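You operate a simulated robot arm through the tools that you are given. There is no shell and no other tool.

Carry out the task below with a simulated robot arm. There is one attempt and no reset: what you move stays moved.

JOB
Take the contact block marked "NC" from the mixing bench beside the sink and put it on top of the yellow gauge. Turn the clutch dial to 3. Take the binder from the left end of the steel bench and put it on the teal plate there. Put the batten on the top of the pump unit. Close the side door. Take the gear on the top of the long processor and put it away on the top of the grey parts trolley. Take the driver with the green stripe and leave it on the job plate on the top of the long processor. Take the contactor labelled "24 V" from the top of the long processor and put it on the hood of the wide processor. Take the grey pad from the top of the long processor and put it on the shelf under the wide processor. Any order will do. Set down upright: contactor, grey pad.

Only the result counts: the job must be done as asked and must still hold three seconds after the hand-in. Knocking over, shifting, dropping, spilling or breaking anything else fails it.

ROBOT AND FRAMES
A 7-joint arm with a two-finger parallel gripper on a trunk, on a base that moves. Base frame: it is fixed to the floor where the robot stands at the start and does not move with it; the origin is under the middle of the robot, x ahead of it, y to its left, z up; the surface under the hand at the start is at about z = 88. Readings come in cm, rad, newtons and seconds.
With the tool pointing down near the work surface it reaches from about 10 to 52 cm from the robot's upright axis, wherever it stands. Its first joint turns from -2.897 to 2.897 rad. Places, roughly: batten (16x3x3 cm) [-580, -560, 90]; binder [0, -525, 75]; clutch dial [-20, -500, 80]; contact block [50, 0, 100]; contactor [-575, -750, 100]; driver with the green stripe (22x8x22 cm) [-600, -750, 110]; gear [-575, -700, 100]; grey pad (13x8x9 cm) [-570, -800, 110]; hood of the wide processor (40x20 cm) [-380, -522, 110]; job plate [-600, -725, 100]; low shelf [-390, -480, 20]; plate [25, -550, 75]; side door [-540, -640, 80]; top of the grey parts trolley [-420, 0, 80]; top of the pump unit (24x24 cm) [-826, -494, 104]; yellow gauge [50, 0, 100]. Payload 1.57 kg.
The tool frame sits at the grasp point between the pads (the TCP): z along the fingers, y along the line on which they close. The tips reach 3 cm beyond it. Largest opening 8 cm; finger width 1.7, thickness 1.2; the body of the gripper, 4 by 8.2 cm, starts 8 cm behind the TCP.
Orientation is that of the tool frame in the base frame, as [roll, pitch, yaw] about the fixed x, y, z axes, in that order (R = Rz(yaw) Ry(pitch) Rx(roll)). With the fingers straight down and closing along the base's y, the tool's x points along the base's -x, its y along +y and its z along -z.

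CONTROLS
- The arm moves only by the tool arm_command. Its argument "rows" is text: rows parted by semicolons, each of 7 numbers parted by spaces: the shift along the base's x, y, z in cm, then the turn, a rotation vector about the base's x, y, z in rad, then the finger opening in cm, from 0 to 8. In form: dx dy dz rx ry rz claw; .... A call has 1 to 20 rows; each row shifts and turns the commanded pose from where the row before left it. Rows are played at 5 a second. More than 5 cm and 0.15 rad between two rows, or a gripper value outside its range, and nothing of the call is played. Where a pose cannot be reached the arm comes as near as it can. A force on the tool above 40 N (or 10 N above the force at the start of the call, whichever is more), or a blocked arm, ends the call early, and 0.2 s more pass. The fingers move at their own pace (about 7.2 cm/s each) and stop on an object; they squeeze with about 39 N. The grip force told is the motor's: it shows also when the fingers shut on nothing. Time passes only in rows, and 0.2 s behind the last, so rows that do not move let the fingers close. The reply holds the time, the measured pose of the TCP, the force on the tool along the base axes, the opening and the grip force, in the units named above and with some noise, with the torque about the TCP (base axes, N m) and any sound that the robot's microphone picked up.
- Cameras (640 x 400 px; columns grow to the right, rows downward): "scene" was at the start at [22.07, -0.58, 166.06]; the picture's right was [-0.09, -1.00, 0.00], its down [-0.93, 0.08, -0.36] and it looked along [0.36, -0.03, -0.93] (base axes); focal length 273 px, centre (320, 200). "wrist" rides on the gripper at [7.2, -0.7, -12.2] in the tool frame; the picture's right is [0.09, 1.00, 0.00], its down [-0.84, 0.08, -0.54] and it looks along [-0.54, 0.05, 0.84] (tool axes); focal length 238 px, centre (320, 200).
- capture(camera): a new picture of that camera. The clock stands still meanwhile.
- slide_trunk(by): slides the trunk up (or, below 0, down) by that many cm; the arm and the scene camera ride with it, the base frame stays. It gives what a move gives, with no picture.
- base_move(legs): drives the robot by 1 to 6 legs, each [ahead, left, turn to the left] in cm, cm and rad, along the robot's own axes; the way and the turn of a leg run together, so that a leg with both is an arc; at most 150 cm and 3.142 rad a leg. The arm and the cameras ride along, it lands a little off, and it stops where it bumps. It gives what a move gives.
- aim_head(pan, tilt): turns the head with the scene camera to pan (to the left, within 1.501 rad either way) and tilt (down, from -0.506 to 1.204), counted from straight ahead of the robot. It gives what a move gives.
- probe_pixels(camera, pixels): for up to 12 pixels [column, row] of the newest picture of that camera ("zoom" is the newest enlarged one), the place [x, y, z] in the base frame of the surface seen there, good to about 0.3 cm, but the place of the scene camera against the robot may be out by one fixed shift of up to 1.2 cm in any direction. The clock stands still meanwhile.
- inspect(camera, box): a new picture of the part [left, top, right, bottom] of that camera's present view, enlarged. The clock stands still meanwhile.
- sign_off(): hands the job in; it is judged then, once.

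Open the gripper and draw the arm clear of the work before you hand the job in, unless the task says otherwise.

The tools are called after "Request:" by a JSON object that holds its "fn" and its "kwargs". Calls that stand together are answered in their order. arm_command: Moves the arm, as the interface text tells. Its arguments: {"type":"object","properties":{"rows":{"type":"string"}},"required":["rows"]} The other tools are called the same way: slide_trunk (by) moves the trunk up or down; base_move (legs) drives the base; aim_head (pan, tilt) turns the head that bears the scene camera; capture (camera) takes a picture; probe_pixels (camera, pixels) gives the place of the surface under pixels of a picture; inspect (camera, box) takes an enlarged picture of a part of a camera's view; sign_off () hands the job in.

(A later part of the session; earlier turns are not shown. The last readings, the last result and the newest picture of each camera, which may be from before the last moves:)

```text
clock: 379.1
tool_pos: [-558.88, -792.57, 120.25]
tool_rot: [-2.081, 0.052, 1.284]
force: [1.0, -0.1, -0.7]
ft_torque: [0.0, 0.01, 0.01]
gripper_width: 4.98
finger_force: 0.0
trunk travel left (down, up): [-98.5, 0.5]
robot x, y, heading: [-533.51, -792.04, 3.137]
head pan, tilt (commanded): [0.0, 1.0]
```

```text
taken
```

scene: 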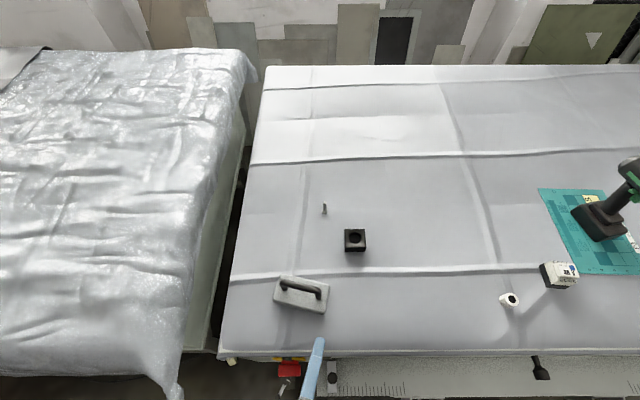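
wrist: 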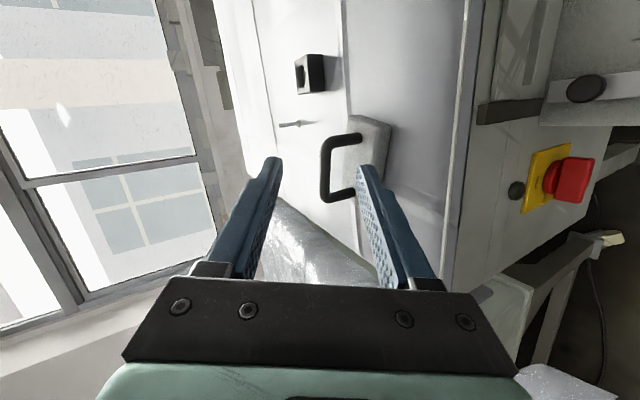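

The bar appears upright between the fingers, as wanted. I go to a pre-grasp point along the approach line and check.

Request:
{"fn": "arm_command", "kwargs": {"rows": "-2.2 -1.87 -1.38 0 0 0 4.4;-2.2 -1.87 -1.38 0 0 0 4.4;-2.2 -1.87 -1.38 0 0 0 4.4;0 0 0 0 0 0 4.4"}}

Request:
{"fn": "capture", "kwargs": {"camera": "wrist"}}

```text
clock: 380.1
tool_pos: [-565.61, -798.17, 116.23]
tool_rot: [-2.079, 0.051, 1.287]
force: [0.0, -1.0, -0.8]
ft_torque: [-0.04, -0.01, 0.01]
gripper_width: 4.38
finger_force: 0.0
trunk travel left (down, up): [-98.5, 0.5]
robot x, y, heading: [-533.22, -791.6, 3.132]
head pan, tilt (commanded): [0.0, 1.0]
```

```text
taken
```

wrist: 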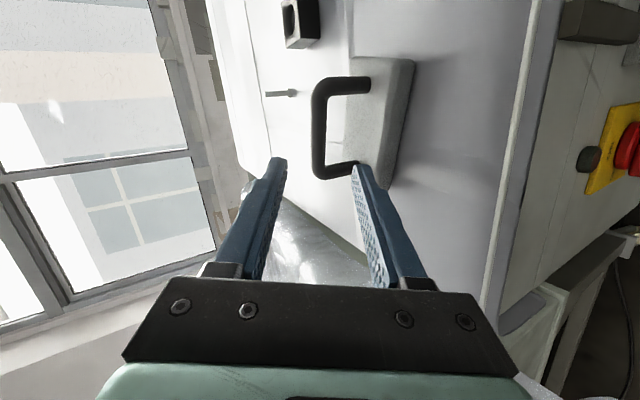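

The bar's middle is at (320,130), right on the approach line. I probe it to confirm the distances.

Request:
{"fn": "probe_pixels", "kwargs": {"camera": "wrist", "pixels": [[320, 130], [318, 105], [318, 160], [325, 130], [314, 130], [380, 120], [345, 80], [345, 165]]}}

```text
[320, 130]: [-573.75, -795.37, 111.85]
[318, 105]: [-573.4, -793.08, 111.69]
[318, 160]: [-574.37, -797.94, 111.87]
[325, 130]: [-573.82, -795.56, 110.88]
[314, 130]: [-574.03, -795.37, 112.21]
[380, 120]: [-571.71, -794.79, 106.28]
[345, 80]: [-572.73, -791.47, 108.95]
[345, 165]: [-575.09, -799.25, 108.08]
```

Confirmed. I advance 9 cm along the tool axis so that the bar lies between the pads.

Request:
{"fn": "arm_command", "kwargs": {"rows": "-2.58 0.8 -1.47 0 0 0 4.4;-2.58 0.8 -1.47 0 0 0 4.4;-2.58 0.8 -1.47 0 0 0 4.4;0 0 0 0 0 0 4.4"}}

Request:
{"fn": "capture", "kwargs": {"camera": "wrist"}}

```text
clock: 381.1
tool_pos: [-573.21, -795.57, 111.7]
tool_rot: [-2.078, 0.051, 1.287]
force: [-0.4, 0.1, 0.6]
ft_torque: [0.06, 0.01, 0.01]
gripper_width: 4.41
finger_force: 0.0
trunk travel left (down, up): [-98.5, 0.5]
robot x, y, heading: [-533.69, -791.61, 3.136]
head pan, tilt (commanded): [0.0, 1.0]
```

```text
taken
```

wrist: 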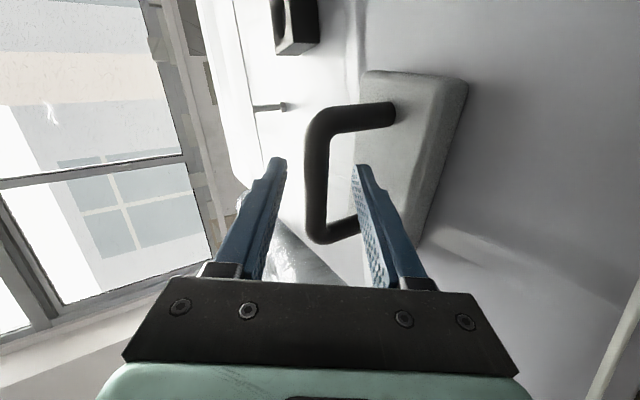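

The bar is between the fingers at (318,180). I close on it.

Request:
{"fn": "arm_command", "kwargs": {"rows": "0 0 0 0 0 0 3;0 0 0 0 0 0 1.5;0 0 0 0 0 0 1;0 0 0 0 0 0 1;0 0 0 0 0 0 1"}}

Request:
{"fn": "arm_command", "kwargs": {"rows": "0 0 0.5 0 0 0 1;0 0 1 0 0 0 1;0 0 1.5 0 0 0 1;0 0 0 0 0 0 1"}}

Request:
{"fn": "capture", "kwargs": {"camera": "wrist"}}

Request:
{"fn": "capture", "kwargs": {"camera": "scene"}}

```text
clock: 382.3
tool_pos: [-573.39, -795.6, 112.01]
tool_rot: [-2.073, 0.05, 1.286]
force: [-5.2, 1.2, 13.4]
ft_torque: [0.6, 0.03, 0.14]
gripper_width: 1.56
finger_force: 31.4
trunk travel left (down, up): [-98.5, 0.5]
robot x, y, heading: [-534.01, -791.7, 3.133]
head pan, tilt (commanded): [0.0, 1.0]
```

```text
clock: 383.3
tool_pos: [-573.22, -795.62, 114.7]
tool_rot: [-2.082, 0.051, 1.286]
force: [0.4, -0.7, -1.3]
ft_torque: [-0.01, 0.01, 0.02]
gripper_width: 1.5
finger_force: 30.8
trunk travel left (down, up): [-98.5, 0.5]
robot x, y, heading: [-533.45, -791.42, 3.137]
head pan, tilt (commanded): [0.0, 1.0]
```

```text
taken
```

wrist: 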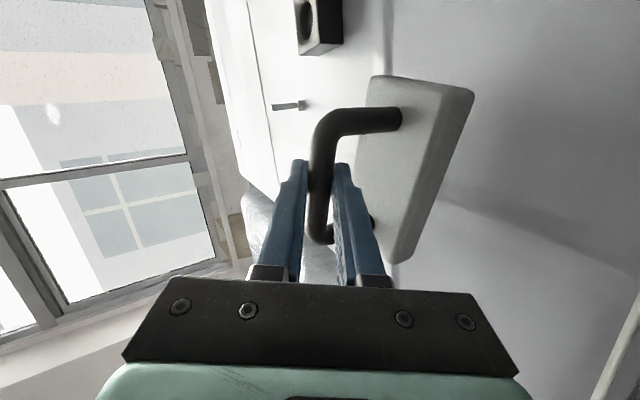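

```text
taken
```

scene: 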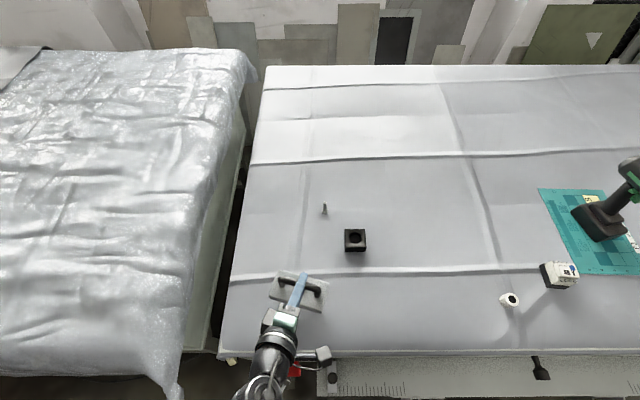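

The pad hangs from the grip. I probe its top to check that it is level.

Request:
{"fn": "probe_pixels", "kwargs": {"camera": "wrist", "pixels": [[385, 90], [455, 100], [392, 240], [425, 200], [440, 130], [380, 180], [322, 150], [385, 118]]}}

Request:
{"fn": "inspect", "kwargs": {"camera": "scene", "box": [220, 240, 360, 380]}}

```text
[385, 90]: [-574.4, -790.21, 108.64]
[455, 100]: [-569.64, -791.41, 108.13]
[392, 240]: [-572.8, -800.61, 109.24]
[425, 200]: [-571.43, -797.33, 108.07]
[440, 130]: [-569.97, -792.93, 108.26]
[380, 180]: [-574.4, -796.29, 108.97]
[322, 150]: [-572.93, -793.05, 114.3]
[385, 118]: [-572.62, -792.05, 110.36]
```

```text
2.86 times, centred on (290, 310) of scene
```

zoom: 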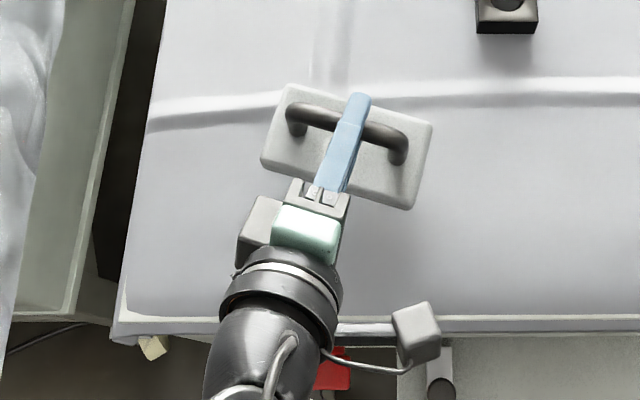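

The pad is slightly nose-down (≈8°) but secure. I lift and draw it in, then drive back to the wide processor's west side.

Request:
{"fn": "arm_command", "kwargs": {"rows": "1 -0.3 1.5 0 0 0 1;3 -0.5 1 0 0 0 1;4 -0.5 0.5 0 0 0 1;0 0 0 0 0 0 1"}}

Request:
{"fn": "base_move", "kwargs": {"legs": [[-57, 0, 0], [0, 0, -3.125], [0, 150, 0], [0, 155, 0]]}}

Request:
{"fn": "aim_head", "kwargs": {"pan": 0.0, "tilt": 0.9}}

Request:
{"fn": "capture", "kwargs": {"camera": "scene"}}

```text
clock: 384.3
tool_pos: [-565.58, -796.87, 117.64]
tool_rot: [-2.079, 0.051, 1.284]
force: [-0.1, -0.2, -2.5]
ft_torque: [0.04, -0.05, 0.0]
gripper_width: 1.49
finger_force: 30.8
trunk travel left (down, up): [-98.5, 0.5]
robot x, y, heading: [-533.75, -791.62, 3.135]
head pan, tilt (commanded): [0.0, 1.0]
```

```text
refused: 155 is not a number from -150 to 150
```

```text
clock: 384.9
tool_pos: [-565.53, -796.86, 117.68]
tool_rot: [-2.08, 0.051, 1.286]
force: [-0.2, -0.3, -1.6]
ft_torque: [-0.03, -0.02, -0.04]
gripper_width: 1.46
finger_force: 31.2
trunk travel left (down, up): [-98.5, 0.5]
robot x, y, heading: [-533.54, -791.49, 3.132]
head pan, tilt (commanded): [0.0, 0.901]
```

```text
taken
```

scene: 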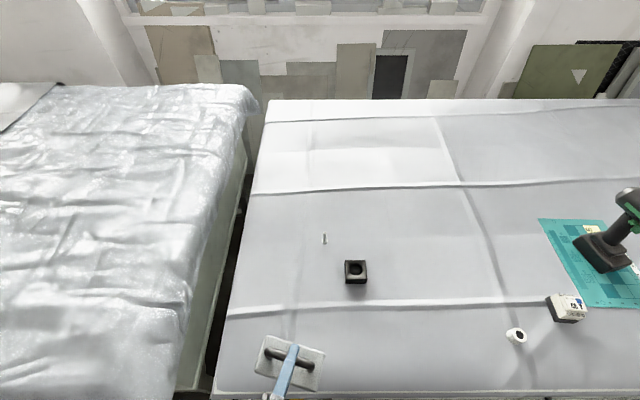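

One leg exceeded 150 cm and the drive was refused; I resend with shorter legs.

Request:
{"fn": "base_move", "kwargs": {"legs": [[-60, 0, 0], [0, 0, -3.12], [0, 150, 0], [0, 150, 0]]}}

Request:
{"fn": "aim_head", "kwargs": {"pan": 0.0, "tilt": 0.9}}

Request:
{"fn": "capture", "kwargs": {"camera": "scene"}}

```text
clock: 409.9
tool_pos: [-434.6, -485.56, 117.61]
tool_rot: [-2.078, 0.05, -1.872]
force: [-0.3, 0.2, -0.7]
ft_torque: [0.0, -0.02, 0.0]
gripper_width: 1.46
finger_force: 31.3
trunk travel left (down, up): [-98.5, 0.5]
robot x, y, heading: [-466.53, -490.23, -0.022]
head pan, tilt (commanded): [0.0, 0.901]
```

```text
clock: 410.5
tool_pos: [-434.72, -485.45, 117.69]
tool_rot: [-2.077, 0.05, -1.871]
force: [0.5, -0.6, -0.1]
ft_torque: [-0.02, 0.03, -0.03]
gripper_width: 1.47
finger_force: 30.6
trunk travel left (down, up): [-98.5, 0.5]
robot x, y, heading: [-466.51, -490.15, -0.018]
head pan, tilt (commanded): [0.0, 0.901]
```

```text
taken
```

scene: 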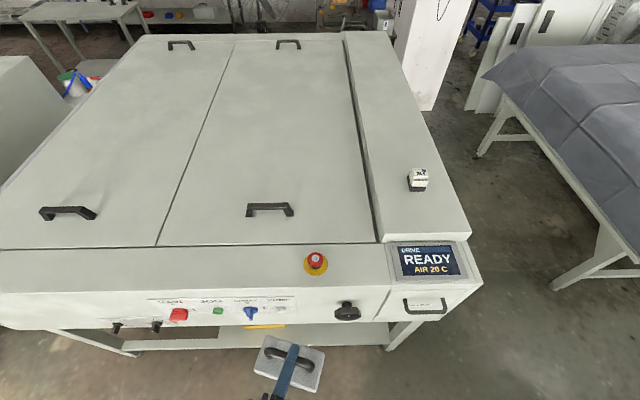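

To see the low shelf I back up 22 cm and lower the trunk by 60 cm.

Request:
{"fn": "base_move", "kwargs": {"legs": [[-22, 0, 0]]}}

Request:
{"fn": "slide_trunk", "kwargs": {"by": -60}}

Request:
{"fn": "aim_head", "kwargs": {"pan": 0.0, "tilt": 0.6}}

Request:
{"fn": "capture", "kwargs": {"camera": "scene"}}

```text
clock: 412.2
tool_pos: [-456.75, -485.08, 117.52]
tool_rot: [-2.079, 0.05, -1.87]
force: [0.0, -0.3, -0.8]
ft_torque: [0.0, 0.03, 0.0]
gripper_width: 1.49
finger_force: 30.5
trunk travel left (down, up): [-98.5, 0.5]
robot x, y, heading: [-488.57, -489.72, -0.019]
head pan, tilt (commanded): [0.0, 0.901]
```

```text
refused: -60 is not a number from -40 to 40
```

```text
clock: 413.0
tool_pos: [-457.09, -484.99, 117.64]
tool_rot: [-2.079, 0.051, -1.872]
force: [-0.1, -0.6, -1.0]
ft_torque: [0.02, 0.03, 0.0]
gripper_width: 1.48
finger_force: 31.2
trunk travel left (down, up): [-98.5, 0.5]
robot x, y, heading: [-489.07, -489.86, -0.02]
head pan, tilt (commanded): [0.0, 0.6]
```

```text
taken
```

scene: 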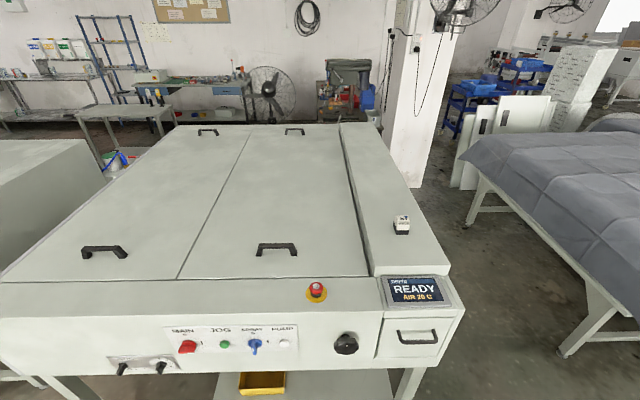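

The trunk moves at most 40 cm per call; I lower it in two steps.

Request:
{"fn": "slide_trunk", "kwargs": {"by": -40}}

Request:
{"fn": "slide_trunk", "kwargs": {"by": -35}}

Request:
{"fn": "capture", "kwargs": {"camera": "scene"}}

```text
clock: 416.9
tool_pos: [-456.9, -485.03, 77.7]
tool_rot: [-2.079, 0.051, -1.871]
force: [0.2, -0.2, -0.1]
ft_torque: [0.0, 0.0, 0.03]
gripper_width: 1.5
finger_force: 30.8
trunk travel left (down, up): [-58.5, 40.5]
robot x, y, heading: [-488.77, -490.07, -0.022]
head pan, tilt (commanded): [0.0, 0.6]
```

```text
clock: 420.3
tool_pos: [-456.93, -485.07, 42.7]
tool_rot: [-2.079, 0.051, -1.872]
force: [-0.5, -0.3, -1.2]
ft_torque: [0.0, 0.0, -0.01]
gripper_width: 1.47
finger_force: 31.3
trunk travel left (down, up): [-23.5, 75.5]
robot x, y, heading: [-488.98, -490.1, -0.02]
head pan, tilt (commanded): [0.0, 0.6]
```

```text
taken
```

scene: 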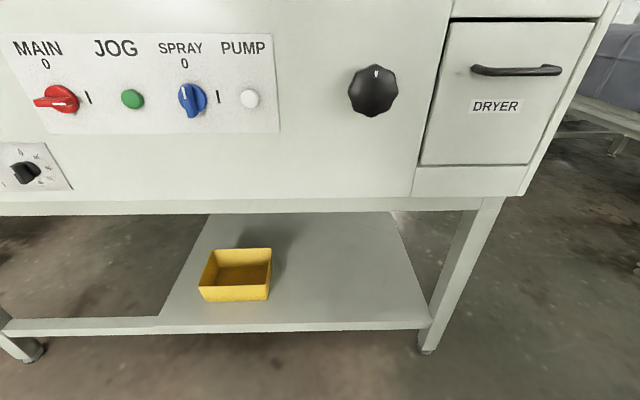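

Now the low shelf is visible with a yellow tray on it at (237,275); there is free space to its right. I probe shelf, tray, frame and panel bottom.

Request:
{"fn": "probe_pixels", "kwargs": {"camera": "scene", "pixels": [[340, 290], [400, 320], [160, 320], [300, 320], [385, 220], [215, 220], [270, 295], [202, 298], [268, 252], [330, 205], [300, 325], [372, 90]]}}

Request:
{"fn": "capture", "kwargs": {"camera": "wrist"}}

```text
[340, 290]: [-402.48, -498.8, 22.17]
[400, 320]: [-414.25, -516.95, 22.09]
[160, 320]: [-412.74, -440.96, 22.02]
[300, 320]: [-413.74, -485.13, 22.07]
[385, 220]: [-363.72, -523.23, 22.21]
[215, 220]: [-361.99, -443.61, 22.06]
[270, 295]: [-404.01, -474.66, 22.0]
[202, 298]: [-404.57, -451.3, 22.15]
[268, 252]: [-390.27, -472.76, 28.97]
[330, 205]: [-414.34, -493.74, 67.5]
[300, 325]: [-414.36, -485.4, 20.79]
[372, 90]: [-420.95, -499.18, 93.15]
```

```text
taken
```

wrist: 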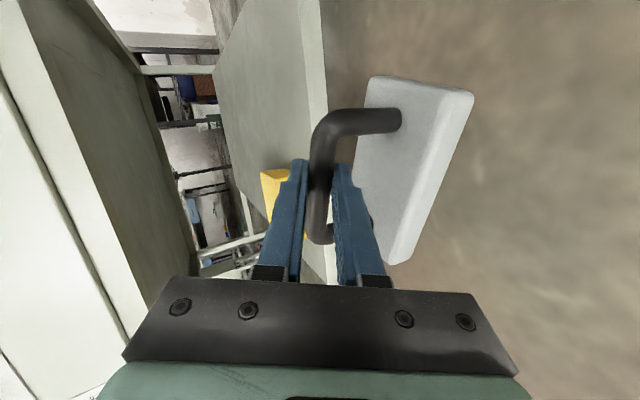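

Shelf surface is z ≈ 21.6 (front edge x −414), free between y −476 and −520; the panel's underside is z ≈ 67. I raise and extend the arm here to test the reach needed for entering the shelf.

Request:
{"fn": "arm_command", "kwargs": {"rows": "2.5 -0.5 2.5 0 0 0 1;2.5 -0.5 2.5 0 0 0 1;2.5 -0.5 2.5 0 0 0 1;2.5 -0.5 2.5 0 0 0 1;0 0 2 0 0 0 1;0 0 0 0 0 0 1"}}

```text
clock: 421.7
tool_pos: [-447.01, -487.03, 54.53]
tool_rot: [-2.078, 0.05, -1.869]
force: [-0.6, 0.6, -0.7]
ft_torque: [-0.01, 0.03, 0.02]
gripper_width: 1.5
finger_force: 30.7
trunk travel left (down, up): [-23.5, 75.5]
robot x, y, heading: [-488.89, -489.9, -0.023]
head pan, tilt (commanded): [0.0, 0.6]
```

No limit yet at this relative height. I try 2 cm more, then lower the trunk by 22.

Request:
{"fn": "arm_command", "kwargs": {"rows": "0 0 1 0 0 0 1;0 0 1 0 0 0 1;0 0 0 0 0 0 1"}}

Request:
{"fn": "slide_trunk", "kwargs": {"by": -22.5}}

Request:
{"fn": "capture", "kwargs": {"camera": "scene"}}

Request:
{"fn": "capture", "kwargs": {"camera": "wrist"}}

```text
clock: 422.5
tool_pos: [-446.96, -487.05, 56.59]
tool_rot: [-2.078, 0.05, -1.872]
force: [-0.7, 0.3, -1.8]
ft_torque: [0.01, 0.0, -0.02]
gripper_width: 1.49
finger_force: 30.4
trunk travel left (down, up): [-23.5, 75.5]
robot x, y, heading: [-489.33, -489.74, -0.019]
head pan, tilt (commanded): [0.0, 0.6]
```

```text
clock: 424.9
tool_pos: [-447.07, -486.99, 34.09]
tool_rot: [-2.077, 0.051, -1.87]
force: [0.1, -0.2, -1.3]
ft_torque: [-0.05, 0.01, -0.03]
gripper_width: 1.47
finger_force: 30.8
trunk travel left (down, up): [-1.0, 98.0]
robot x, y, heading: [-489.01, -489.63, -0.02]
head pan, tilt (commanded): [0.0, 0.6]
```

```text
taken
```

scene: 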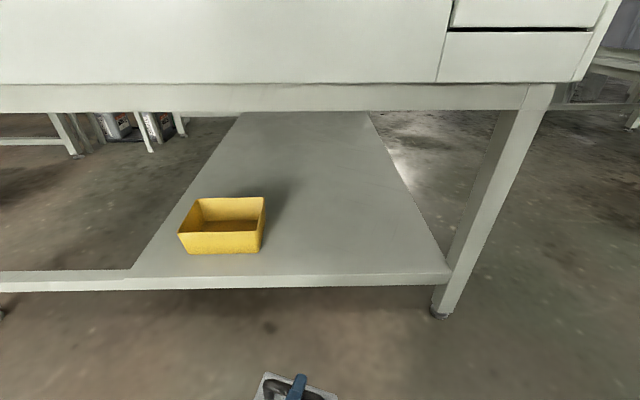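

```text
taken
```

wrist: 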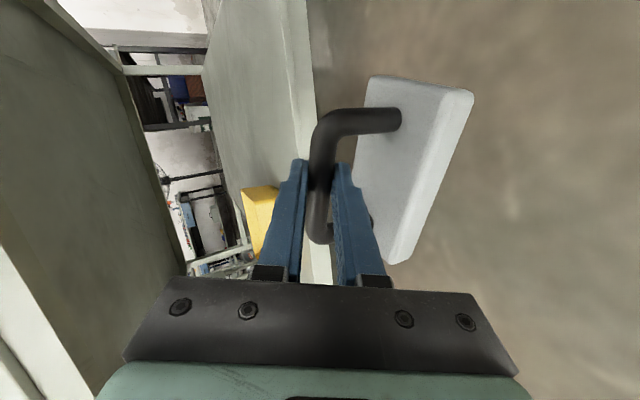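

The pad clears the shelf height. I look down to see the arm's own shape before driving under the panel.

Request:
{"fn": "aim_head", "kwargs": {"pan": 0.0, "tilt": 1.2}}

Request:
{"fn": "capture", "kwargs": {"camera": "scene"}}

```text
clock: 425.9
tool_pos: [-446.9, -487.09, 34.12]
tool_rot: [-2.079, 0.051, -1.87]
force: [0.1, -0.3, -0.5]
ft_torque: [0.0, 0.0, -0.01]
gripper_width: 1.51
finger_force: 31.0
trunk travel left (down, up): [-1.0, 98.0]
robot x, y, heading: [-489.01, -490.12, -0.02]
head pan, tilt (commanded): [0.0, 1.201]
```

```text
taken
```

scene: 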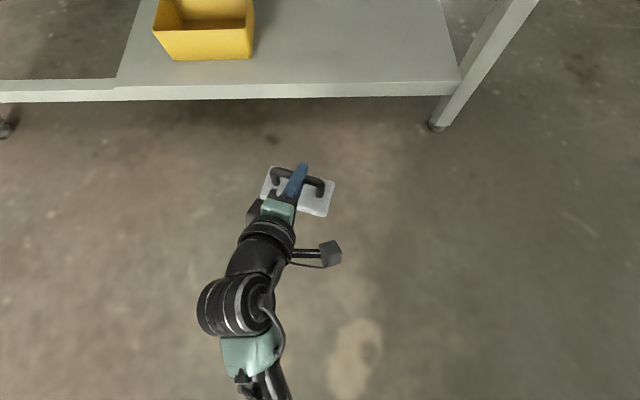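

The head would be at panel height, so I keep the base back (axis x ≈ −456) and use arm reach. I shift right 9 cm and go ahead 32 cm.

Request:
{"fn": "base_move", "kwargs": {"legs": [[0, -9, 0.02], [32, 0, 0]]}}

Request:
{"fn": "capture", "kwargs": {"camera": "scene"}}

Request:
{"fn": "capture", "kwargs": {"camera": "wrist"}}

```text
clock: 428.7
tool_pos: [-415.0, -495.29, 34.12]
tool_rot: [-2.078, 0.05, -1.853]
force: [0.4, -0.6, -0.5]
ft_torque: [0.02, 0.02, 0.02]
gripper_width: 1.51
finger_force: 31.0
trunk travel left (down, up): [-1.0, 98.0]
robot x, y, heading: [-456.75, -498.77, -0.001]
head pan, tilt (commanded): [0.0, 1.201]
```

```text
taken
```

scene: 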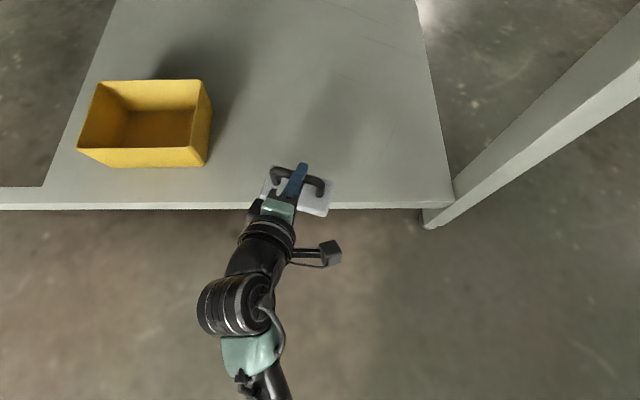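

```text
taken
```

wrist: 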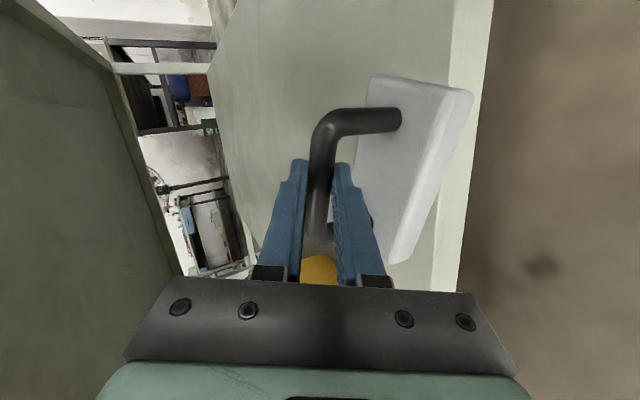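

The pad is over the shelf's front edge. I extend 11 cm further in at the same height.

Request:
{"fn": "arm_command", "kwargs": {"rows": "2.8 -0.2 0 0 0 0 1;2.8 -0.2 0 0 0 0 1;2.8 -0.2 0 0 0 0 1;2.6 -0.2 0 0 0 0 1;0 0 0 0 0 0 1"}}

Request:
{"fn": "capture", "kwargs": {"camera": "scene"}}

Request:
{"fn": "capture", "kwargs": {"camera": "wrist"}}

```text
clock: 429.9
tool_pos: [-403.82, -496.26, 34.03]
tool_rot: [-2.078, 0.051, -1.855]
force: [0.3, 0.5, -0.4]
ft_torque: [0.0, 0.01, -0.02]
gripper_width: 1.48
finger_force: 30.8
trunk travel left (down, up): [-1.0, 98.0]
robot x, y, heading: [-456.69, -498.48, -0.004]
head pan, tilt (commanded): [0.0, 1.201]
```

```text
taken
```

scene: 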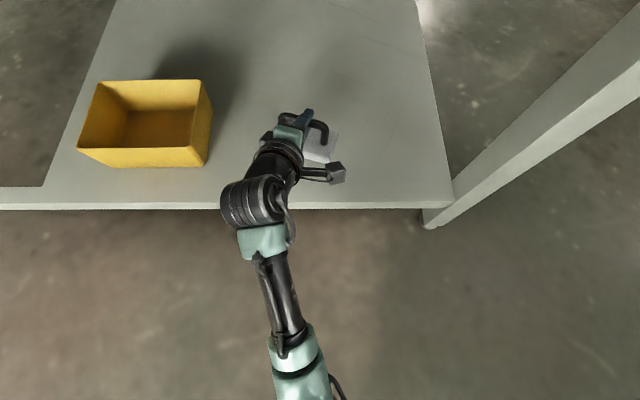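

```text
taken
```

wrist: 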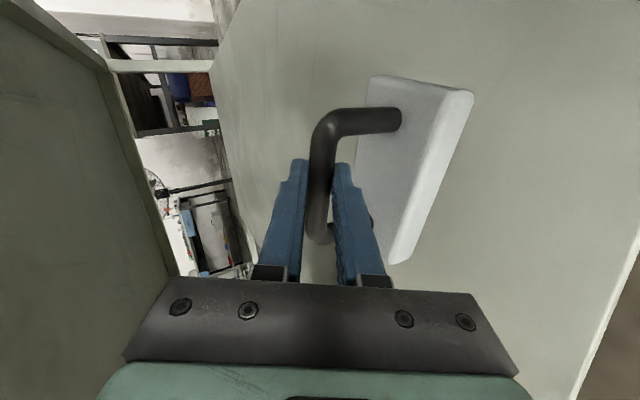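

I probe the pad and the shelf below it for the remaining gap.

Request:
{"fn": "probe_pixels", "kwargs": {"camera": "wrist", "pixels": [[385, 90], [462, 95], [400, 240], [468, 120], [405, 262], [500, 150], [450, 250], [330, 80], [600, 200]]}}

```text
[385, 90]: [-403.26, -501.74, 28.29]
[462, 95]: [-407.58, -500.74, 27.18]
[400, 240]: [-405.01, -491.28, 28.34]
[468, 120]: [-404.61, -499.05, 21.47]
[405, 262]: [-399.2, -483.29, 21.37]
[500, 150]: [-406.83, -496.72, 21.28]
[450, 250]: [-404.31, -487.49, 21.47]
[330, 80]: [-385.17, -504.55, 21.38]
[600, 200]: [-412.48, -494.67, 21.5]
```

Shelf z ≈ 21.4, pad's near bottom edge ≈ 24.6. I lower until it touches.

Request:
{"fn": "arm_command", "kwargs": {"rows": "0 0 -1.2 0 0 0 1;0 0 -1 0 0 0 1;0 0 -0.5 0 0 0 1;0 0 -0.2 0 0 0 1;0 0 0 0 0 0 1"}}

Request:
{"fn": "arm_command", "kwargs": {"rows": "0 0 -0.2 0 0 0 1;0 0 -0.2 0 0 0 1;0 0 -0.2 0 0 0 1;0 0 0 0 0 0 1"}}

```text
clock: 431.1
tool_pos: [-404.04, -496.18, 31.27]
tool_rot: [-2.08, 0.05, -1.853]
force: [0.3, 0.4, -0.7]
ft_torque: [-0.04, 0.04, 0.01]
gripper_width: 1.48
finger_force: 30.6
trunk travel left (down, up): [-1.0, 98.0]
robot x, y, heading: [-456.91, -498.7, -0.003]
head pan, tilt (commanded): [0.0, 1.201]
```

```text
clock: 432.1
tool_pos: [-403.95, -496.01, 30.5]
tool_rot: [-2.077, 0.05, -1.854]
force: [-0.3, -0.3, -0.4]
ft_torque: [-0.02, 0.0, 0.01]
gripper_width: 1.51
finger_force: 30.6
trunk travel left (down, up): [-1.0, 98.0]
robot x, y, heading: [-456.79, -498.45, -0.004]
head pan, tilt (commanded): [0.0, 1.201]
```

No contact yet at z = 30.5; I continue in 0.2 cm steps.

Request:
{"fn": "arm_command", "kwargs": {"rows": "0 0 -0.2 0 0 0 1;0 0 -0.2 0 0 0 1;0 0 0 0 0 0 1"}}

Request:
{"fn": "capture", "kwargs": {"camera": "wrist"}}

```text
clock: 432.9
tool_pos: [-403.95, -496.15, 30.05]
tool_rot: [-2.079, 0.052, -1.854]
force: [-0.9, 0.8, -1.0]
ft_torque: [0.0, 0.03, -0.03]
gripper_width: 1.49
finger_force: 30.7
trunk travel left (down, up): [-1.0, 98.0]
robot x, y, heading: [-457.09, -498.76, -0.003]
head pan, tilt (commanded): [0.0, 1.201]
```

```text
taken
```

wrist: 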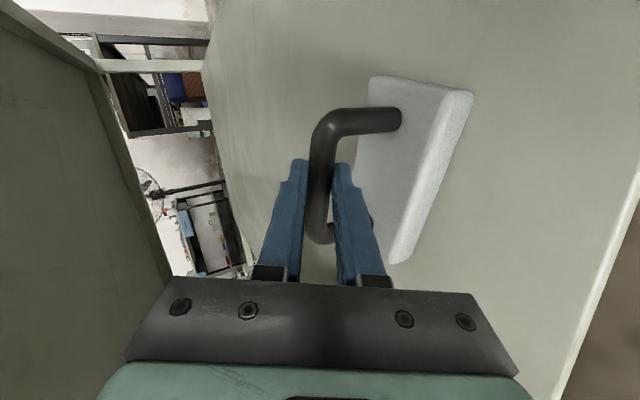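

Very close now; smaller steps.

Request:
{"fn": "arm_command", "kwargs": {"rows": "0 0 -0.15 0 0 0 1;0 0 -0.15 0 0 0 1;0 0 0 0 0 0 1"}}

Request:
{"fn": "arm_command", "kwargs": {"rows": "0 0 -0.15 0 0 0 1;0 0 0 0 0 0 1"}}

```text
clock: 433.7
tool_pos: [-403.92, -496.11, 30.13]
tool_rot: [-2.073, 0.053, -1.85]
force: [1.1, 1.2, 6.5]
ft_torque: [-0.27, -0.04, 0.04]
gripper_width: 1.51
finger_force: 31.7
trunk travel left (down, up): [-1.0, 98.0]
robot x, y, heading: [-457.15, -498.59, -0.003]
head pan, tilt (commanded): [0.0, 1.201]
```

```text
clock: 434.3
tool_pos: [-403.86, -495.99, 29.92]
tool_rot: [-2.073, 0.053, -1.85]
force: [0.7, 1.9, 13.5]
ft_torque: [-0.67, 0.01, -0.14]
gripper_width: 1.5
finger_force: 31.0
trunk travel left (down, up): [-1.0, 98.0]
robot x, y, heading: [-456.96, -499.0, -0.004]
head pan, tilt (commanded): [0.0, 1.201]
```

Contact (13.5 N). I check how the pad sits.

Request:
{"fn": "inspect", "kwargs": {"camera": "wrist", "box": [270, 50, 500, 290]}}

Request:
{"fn": "probe_pixels", "kwargs": {"camera": "wrist", "pixels": [[385, 90], [460, 97], [398, 240], [430, 180], [375, 150], [480, 150]]}}

```text
1.67 times, centred on (385, 170) of wrist
```

zoom: 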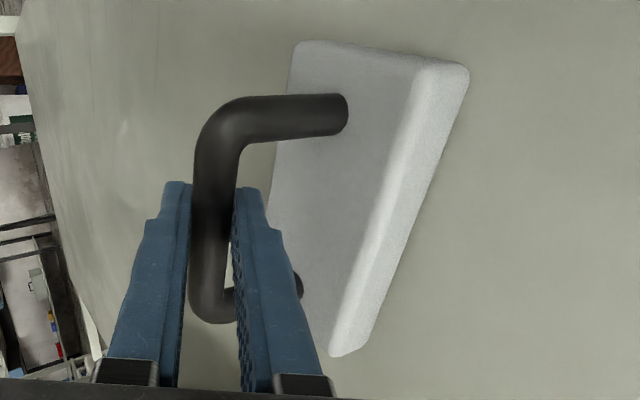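

```text
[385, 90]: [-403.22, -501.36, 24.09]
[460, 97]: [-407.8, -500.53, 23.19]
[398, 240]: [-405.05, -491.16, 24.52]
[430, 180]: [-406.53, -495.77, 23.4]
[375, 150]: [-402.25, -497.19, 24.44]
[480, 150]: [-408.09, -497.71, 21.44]
```

The pad lies level on the shelf (top ≈ 24.2). I ease up, open, and withdraw straight back along the tool axis.

Request:
{"fn": "arm_command", "kwargs": {"rows": "0 0 0.15 0 0 0 1;0 0 0 0 0 0 2.5;0 0 0 0 0 0 3.8;0 0 0 0 0 0 3.8;-0.84 0.23 0.49 0 0 0 3.8;-1.7 0.46 1 0 0 0 3.8;-2.5 0.7 1.45 0 0 0 3.8;-2.5 0.5 1 0 0 0 3.8;-2.5 0 0.5 0 0 0 3.8;-3 0 0 0 0 0 3.8;-3 0 0 0 0 0 3.8;0 0 0 0 0 0 3.8"}}

Request:
{"fn": "capture", "kwargs": {"camera": "scene"}}

Request:
{"fn": "capture", "kwargs": {"camera": "wrist"}}

```text
clock: 436.9
tool_pos: [-420.07, -494.2, 34.5]
tool_rot: [-2.078, 0.05, -1.852]
force: [-1.0, 0.2, 0.2]
ft_torque: [-0.02, 0.0, 0.03]
gripper_width: 3.81
finger_force: 0.0
trunk travel left (down, up): [-1.0, 98.0]
robot x, y, heading: [-457.0, -498.25, -0.001]
head pan, tilt (commanded): [0.0, 1.201]
```

```text
taken
```

scene: 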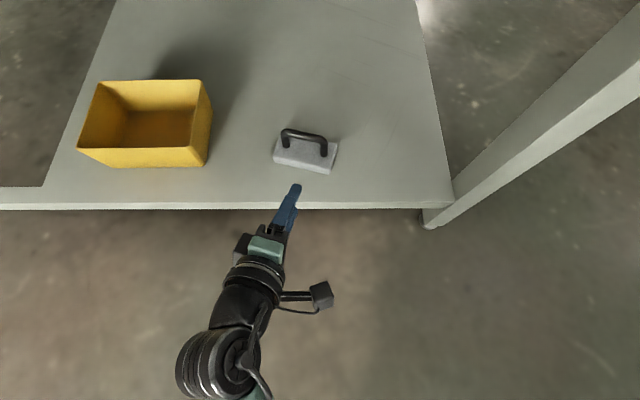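

```text
taken
```

wrist: 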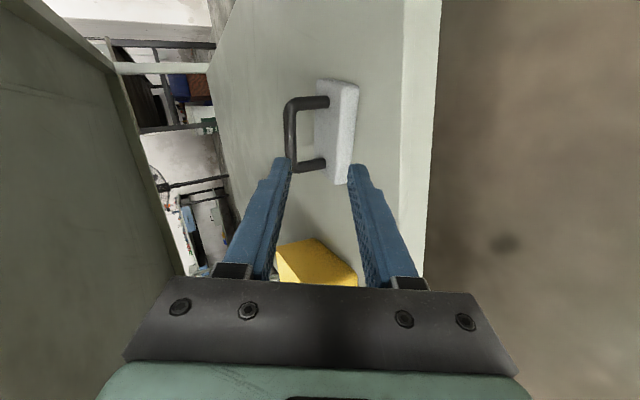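

The pad stands upright on the low shelf. I back away, raise the trunk, and head for the side door of the long processor.

Request:
{"fn": "base_move", "kwargs": {"legs": [[-32, 0, 0]]}}

Request:
{"fn": "slide_trunk", "kwargs": {"by": 40}}

Request:
{"fn": "slide_trunk", "kwargs": {"by": 12}}

Request:
{"fn": "base_move", "kwargs": {"legs": [[0, 0, 3.141], [0, 122, 0]]}}

Request:
{"fn": "aim_head", "kwargs": {"pan": 0.2, "tilt": 0.7}}

Request:
{"fn": "capture", "kwargs": {"camera": "scene"}}

```text
clock: 439.0
tool_pos: [-451.5, -494.08, 34.39]
tool_rot: [-2.079, 0.049, -1.849]
force: [-0.1, 0.2, 0.4]
ft_torque: [-0.03, 0.01, 0.01]
gripper_width: 3.79
finger_force: 0.0
trunk travel left (down, up): [-1.0, 98.0]
robot x, y, heading: [-488.25, -498.95, -0.003]
head pan, tilt (commanded): [0.0, 1.201]
```

```text
clock: 442.9
tool_pos: [-451.46, -494.0, 74.42]
tool_rot: [-2.078, 0.052, -1.851]
force: [0.9, 0.4, -0.6]
ft_torque: [-0.01, 0.02, 0.0]
gripper_width: 3.8
finger_force: 0.1
trunk travel left (down, up): [-41.0, 58.0]
robot x, y, heading: [-488.65, -498.78, 0.001]
head pan, tilt (commanded): [0.0, 1.201]
```

```text
clock: 444.4
tool_pos: [-451.64, -493.95, 86.39]
tool_rot: [-2.079, 0.051, -1.85]
force: [-0.1, 1.4, 0.4]
ft_torque: [0.04, 0.02, -0.01]
gripper_width: 3.77
finger_force: 0.1
trunk travel left (down, up): [-53.0, 46.0]
robot x, y, heading: [-488.56, -498.73, -0.004]
head pan, tilt (commanded): [0.0, 1.201]
```

```text
clock: 457.9
tool_pos: [-525.29, -625.23, 86.43]
tool_rot: [-2.079, 0.051, 1.282]
force: [-0.7, -0.8, 0.4]
ft_torque: [-0.01, -0.02, -0.01]
gripper_width: 3.81
finger_force: 0.2
trunk travel left (down, up): [-53.0, 46.0]
robot x, y, heading: [-488.44, -621.05, 3.13]
head pan, tilt (commanded): [0.0, 1.201]
```

```text
clock: 458.8
tool_pos: [-525.27, -625.23, 86.4]
tool_rot: [-2.079, 0.051, 1.284]
force: [0.3, 1.1, 0.4]
ft_torque: [0.01, 0.02, -0.01]
gripper_width: 3.82
finger_force: 0.0
trunk travel left (down, up): [-53.0, 46.0]
robot x, y, heading: [-488.3, -620.61, 3.134]
head pan, tilt (commanded): [0.201, 0.7]
```

```text
taken
```

scene: 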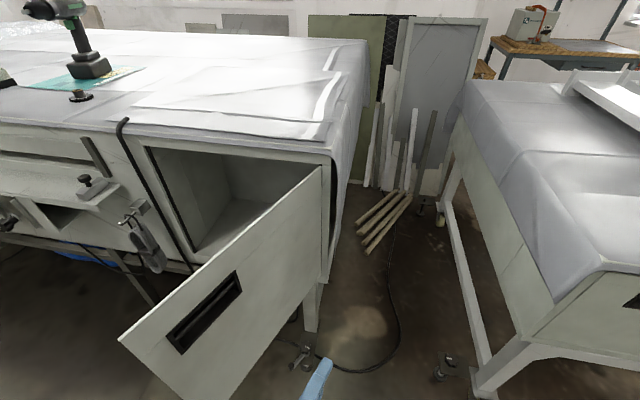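

The door panel runs from its hinge at (323,170) to its free end at (120,338). I probe its geometry and my own finger.

Request:
{"fn": "probe_pixels", "kwargs": {"camera": "scene", "pixels": [[122, 340], [320, 172], [220, 260], [180, 390], [250, 300], [320, 275], [160, 160], [190, 240], [318, 380], [308, 350], [335, 240], [135, 150]]}}

Request:
{"fn": "capture", "kwargs": {"camera": "wrist"}}

```text
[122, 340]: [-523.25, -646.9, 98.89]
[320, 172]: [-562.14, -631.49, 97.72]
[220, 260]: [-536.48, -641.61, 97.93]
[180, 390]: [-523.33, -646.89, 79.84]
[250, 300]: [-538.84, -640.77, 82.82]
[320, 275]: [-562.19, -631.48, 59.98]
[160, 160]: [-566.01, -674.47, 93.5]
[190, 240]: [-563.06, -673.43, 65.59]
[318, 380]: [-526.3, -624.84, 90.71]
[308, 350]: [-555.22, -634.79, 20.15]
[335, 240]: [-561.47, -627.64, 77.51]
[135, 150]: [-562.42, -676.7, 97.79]
```

```text
taken
```

wrist: 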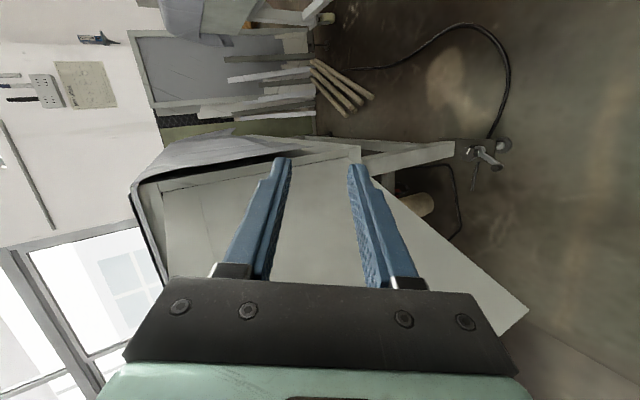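

The door: hinge (−562, −631.5), free end (−523, −647), 42 cm long, about 68° open. I close the fingers, raise the trunk 20 (arm down 20) for better reach, and bring the tip near the door's outer face.

Request:
{"fn": "slide_trunk", "kwargs": {"by": 20}}

Request:
{"fn": "arm_command", "kwargs": {"rows": "0 0 -4 0 0 0 2;0 0 -4 0 0 0 0;0 0 -4 0 0 0 0;0 0 -4 0 0 0 0;0 0 -4 0 0 0 0;-0.3 -4 0 0 0 0 0;-0.3 -4 0 0 0 0 0;-0.3 -4 0 0 0 0 0;0 0 0 0 0 0 0"}}

Request:
{"fn": "capture", "kwargs": {"camera": "scene"}}

Request:
{"fn": "capture", "kwargs": {"camera": "wrist"}}

```text
clock: 461.0
tool_pos: [-525.24, -625.31, 106.39]
tool_rot: [-2.08, 0.052, 1.282]
force: [-0.9, -0.2, -0.3]
ft_torque: [-0.01, 0.01, 0.01]
gripper_width: 3.81
finger_force: 0.0
trunk travel left (down, up): [-73.0, 26.0]
robot x, y, heading: [-488.39, -620.73, 3.133]
head pan, tilt (commanded): [0.201, 0.7]
```

```text
clock: 463.0
tool_pos: [-526.01, -637.18, 86.55]
tool_rot: [-2.077, 0.049, 1.285]
force: [-0.4, -0.6, 0.1]
ft_torque: [-0.04, 0.03, -0.01]
gripper_width: 0.01
finger_force: 20.9
trunk travel left (down, up): [-73.0, 26.0]
robot x, y, heading: [-488.62, -620.7, 3.132]
head pan, tilt (commanded): [0.201, 0.7]
```

```text
taken
```

scene: 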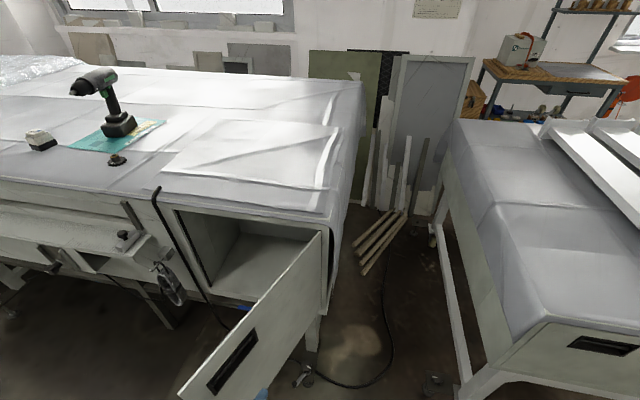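

```text
taken
```

wrist: 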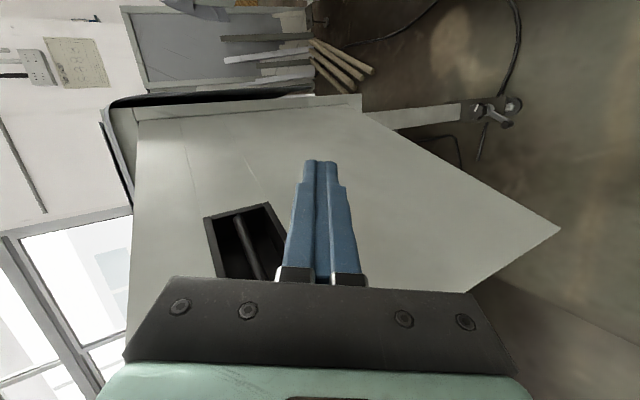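

The finger is ready beside the door's outer face. I push it along its arc from 68° to about 40°.

Request:
{"fn": "arm_command", "kwargs": {"rows": "-0.8 -2.5 0 0 0 0 0;-0.9 -2.8 0 0 0 0 0;-1 -2.9 0 0 0 0 0;-1.1 -3 0 0 0 0 0;-1.6 -2.5 0 0 0 0 0;-1.7 -2.5 0 0 0 0 0;-2 -2.2 0 0 0 0 0;-2.1 -2.1 0 0 0 0 0;0 0 0 0 0 0 0"}}

Request:
{"fn": "capture", "kwargs": {"camera": "scene"}}

Request:
{"fn": "capture", "kwargs": {"camera": "wrist"}}

```text
clock: 465.0
tool_pos: [-536.97, -656.95, 87.51]
tool_rot: [-2.078, 0.052, 1.284]
force: [0.4, -0.5, -0.5]
ft_torque: [0.02, 0.03, -0.01]
gripper_width: 0.02
finger_force: 21.5
out of reach, approached as far as the arm can: row 8
trunk travel left (down, up): [-73.0, 26.0]
robot x, y, heading: [-488.73, -620.72, 3.129]
head pan, tilt (commanded): [0.201, 0.7]
```

```text
taken
```

scene: 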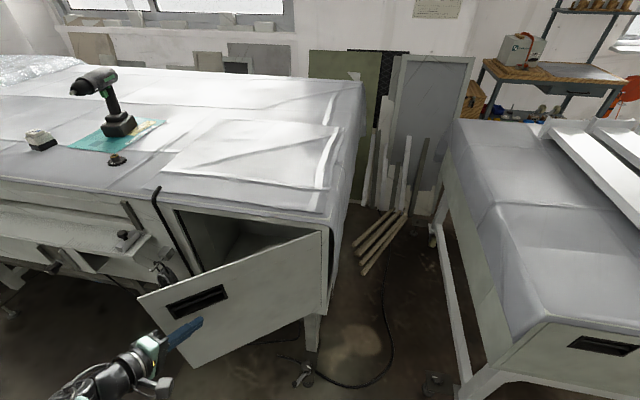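

```text
taken
```

wrist: 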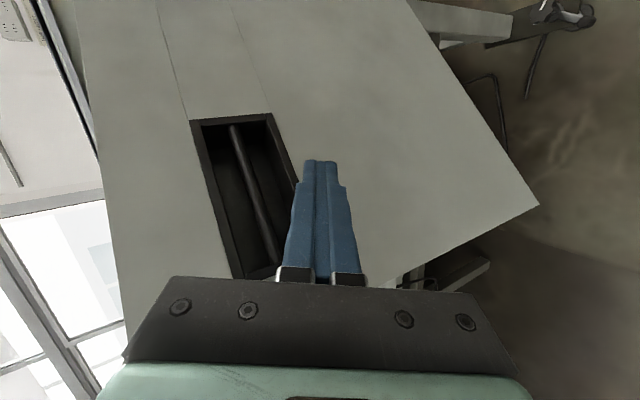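

The door swung to about 42° and stays there. I draw the arm back from it, shift the base left 32 cm and ahead 6 cm, to finish the push.

Request:
{"fn": "arm_command", "kwargs": {"rows": "2.5 3 0 0 0 0 0;2 4 0 0 0 0 0;1 4.5 0 0 0 0 0;1 4.5 0 0 0 0 0;0.5 4.5 0 0 0 0 0;0.5 4.5 0 0 0 0 0;0.5 4.5 0 0 0 0 0;0 4.5 0 0 0 0 0;0 0 0 0 0 0 0"}}

Request:
{"fn": "base_move", "kwargs": {"legs": [[0, 32, 0], [6, 0, 0]]}}

Request:
{"fn": "aim_head", "kwargs": {"pan": 0.0, "tilt": 0.9}}

Request:
{"fn": "capture", "kwargs": {"camera": "scene"}}

```text
clock: 467.0
tool_pos: [-528.9, -622.96, 87.14]
tool_rot: [-2.077, 0.053, 1.287]
force: [0.7, -0.8, -0.2]
ft_torque: [0.02, -0.03, 0.0]
gripper_width: 0.0
finger_force: 21.5
trunk travel left (down, up): [-73.0, 26.0]
robot x, y, heading: [-487.9, -620.75, 3.131]
head pan, tilt (commanded): [0.201, 0.7]
```

```text
clock: 469.7
tool_pos: [-535.05, -654.65, 87.23]
tool_rot: [-2.08, 0.05, 1.283]
force: [-0.7, -0.5, 0.7]
ft_torque: [-0.02, 0.01, -0.02]
gripper_width: 0.0
finger_force: 21.0
trunk travel left (down, up): [-73.0, 26.0]
robot x, y, heading: [-494.82, -652.55, 3.133]
head pan, tilt (commanded): [0.201, 0.7]
```

```text
clock: 470.4
tool_pos: [-534.89, -654.51, 87.19]
tool_rot: [-2.076, 0.051, 1.284]
force: [-0.5, 0.5, -0.8]
ft_torque: [0.01, 0.01, 0.03]
gripper_width: 0.02
finger_force: 21.1
trunk travel left (down, up): [-73.0, 26.0]
robot x, y, heading: [-494.76, -652.51, 3.135]
head pan, tilt (commanded): [0.0, 0.901]
```

```text
taken
```

scene: 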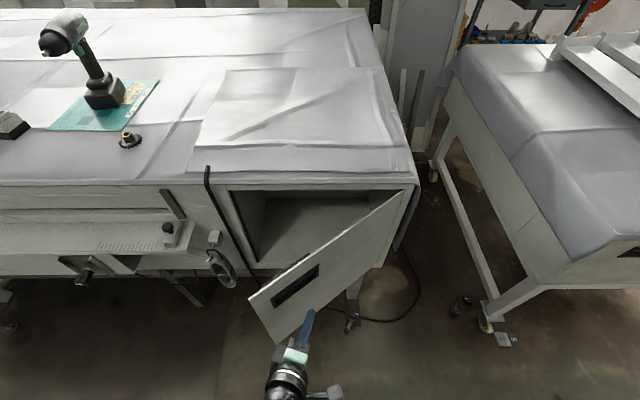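

I push on along the arc toward 10°.

Request:
{"fn": "arm_command", "kwargs": {"rows": "-2.3 -3.2 0 0 0 0 0;-2.35 -1.75 0 0 0 0 0;-2.35 -1.75 0 0 0 0 0;-2.65 -1.3 0 0 0 0 0;-2.65 -1.3 0 0 0 0 0;-2.5 -0.8 0 0 0 0 0;0 0 0 0 0 0 0"}}

Request:
{"fn": "capture", "kwargs": {"camera": "scene"}}

```text
clock: 472.0
tool_pos: [-549.9, -664.64, 87.24]
tool_rot: [-2.079, 0.05, 1.283]
force: [0.1, 2.5, -4.8]
ft_torque: [0.03, -0.15, -0.1]
gripper_width: 0.02
finger_force: 21.4
trunk travel left (down, up): [-73.0, 26.0]
robot x, y, heading: [-494.5, -652.76, 3.135]
head pan, tilt (commanded): [0.0, 0.901]
```

```text
taken
```

scene: 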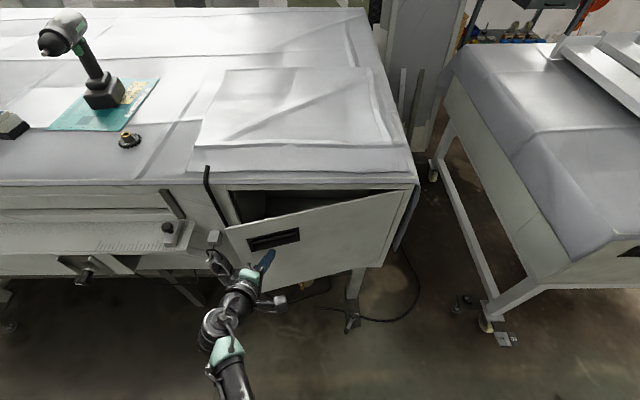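

The door is at about 15°. I retract slightly, bring the base 10 cm closer and continue with a straight push, a bit lower to avoid the handle recess.

Request:
{"fn": "arm_command", "kwargs": {"rows": "3 1 0 0 0 0 0;4 1.5 -2 0 0 0 0;3 0.5 -2 0 0 0 0;0 0 0 0 0 0 0"}}

Request:
{"fn": "base_move", "kwargs": {"legs": [[10, 2, 0]]}}

Request:
{"fn": "capture", "kwargs": {"camera": "wrist"}}

Request:
{"fn": "capture", "kwargs": {"camera": "scene"}}

```text
clock: 473.0
tool_pos: [-540.0, -661.87, 83.05]
tool_rot: [-2.078, 0.05, 1.283]
force: [-0.3, -0.7, 1.2]
ft_torque: [0.02, 0.0, -0.02]
gripper_width: 0.0
finger_force: 21.0
trunk travel left (down, up): [-73.0, 26.0]
robot x, y, heading: [-494.94, -652.13, 3.132]
head pan, tilt (commanded): [0.0, 0.901]
```

```text
clock: 474.2
tool_pos: [-549.97, -663.66, 83.0]
tool_rot: [-2.079, 0.052, 1.283]
force: [0.3, -1.1, -0.1]
ft_torque: [0.01, 0.03, -0.03]
gripper_width: 0.01
finger_force: 21.5
trunk travel left (down, up): [-73.0, 26.0]
robot x, y, heading: [-504.82, -654.51, 3.133]
head pan, tilt (commanded): [0.0, 0.901]
```

```text
taken
```

wrist: 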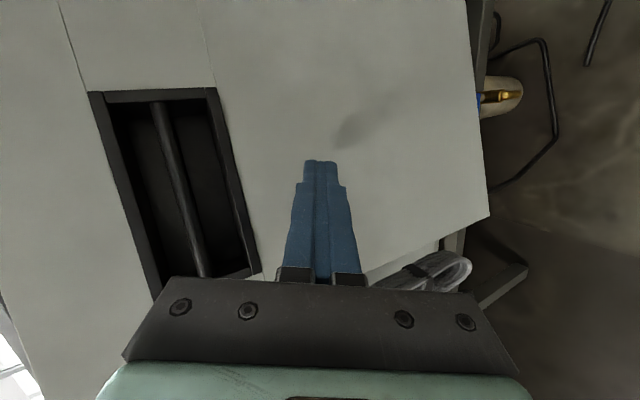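

```text
taken
```

scene: 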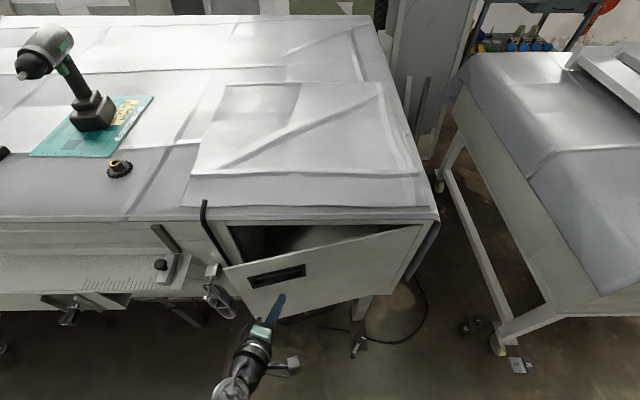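

I push straight in (−x) in 1.5–2 cm steps until the door meets its frame.

Request:
{"fn": "arm_command", "kwargs": {"rows": "-2 -0.3 0 0 0 0 0;-2 -0.2 0 0 0 0 0;-1.5 -0.1 0 0 0 0 0;-1.2 0 0 0 0 0 0;-1 0 0 0 0 0 0;0 0 0 0 0 0 0"}}

Request:
{"fn": "capture", "kwargs": {"camera": "scene"}}

```text
clock: 475.6
tool_pos: [-557.66, -664.28, 83.01]
tool_rot: [-2.079, 0.051, 1.279]
force: [-1.2, 0.6, 0.7]
ft_torque: [0.03, 0.01, 0.01]
gripper_width: 0.0
finger_force: 21.6
trunk travel left (down, up): [-73.0, 26.0]
robot x, y, heading: [-504.68, -654.24, 3.136]
head pan, tilt (commanded): [0.0, 0.901]
```

```text
taken
```

scene: 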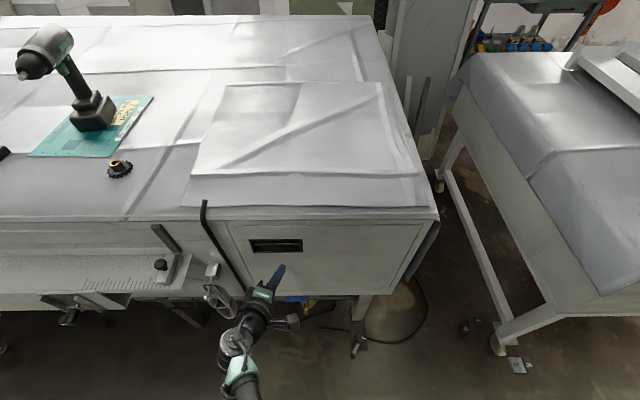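

The door looks almost flush. I press on in small steps until I feel the stop.

Request:
{"fn": "arm_command", "kwargs": {"rows": "-0.6 0 0 0 0 0 0;-0.6 0 0 0 0 0 0;-0.5 0 0 0 0 0 0;0 0 0 0 0 0 0"}}

```text
clock: 476.6
tool_pos: [-558.83, -664.3, 83.0]
tool_rot: [-2.078, 0.049, 1.281]
force: [37.0, 2.3, 11.4]
ft_torque: [0.02, 0.18, -0.12]
gripper_width: 0.0
finger_force: 21.4
trunk travel left (down, up): [-73.0, 26.0]
robot x, y, heading: [-505.02, -654.2, 3.13]
head pan, tilt (commanded): [0.0, 0.901]
```

The door is hard against its frame (37 N). I withdraw and look.

Request:
{"fn": "arm_command", "kwargs": {"rows": "1 0 0 0 0 0 0;3 0.5 0 0 0 0 0;4 0.5 0 0 0 0 0;4 0.5 0 0 0 0 0;4 0.5 0 0 0 0 0;0 0 0 0 0 0 0"}}

Request:
{"fn": "capture", "kwargs": {"camera": "scene"}}

Request:
{"fn": "inspect", "kwargs": {"camera": "scene", "box": [180, 180, 460, 320]}}

```text
clock: 478.0
tool_pos: [-543.35, -662.24, 83.09]
tool_rot: [-2.079, 0.05, 1.282]
force: [0.6, -0.4, 0.4]
ft_torque: [-0.02, 0.02, -0.02]
gripper_width: 0.0
finger_force: 21.3
trunk travel left (down, up): [-73.0, 26.0]
robot x, y, heading: [-504.96, -654.29, 3.132]
head pan, tilt (commanded): [0.0, 0.901]
```

```text
taken
```

scene: 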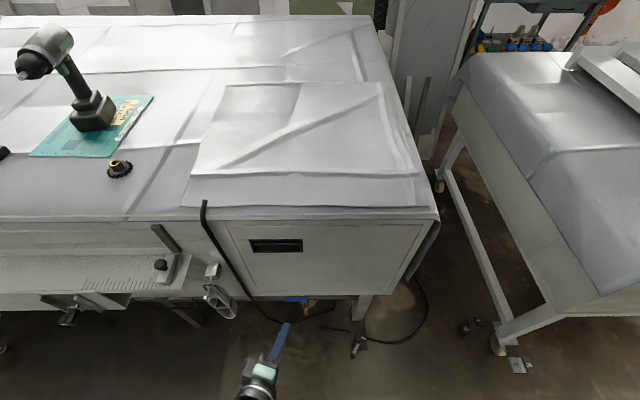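

```text
2.29 times, centred on (320, 250) of scene
```

zoom: 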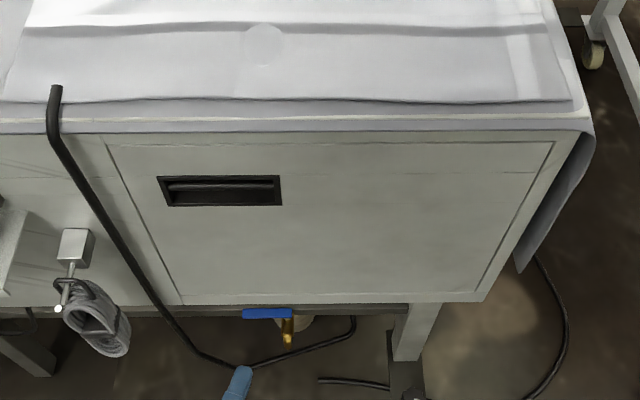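

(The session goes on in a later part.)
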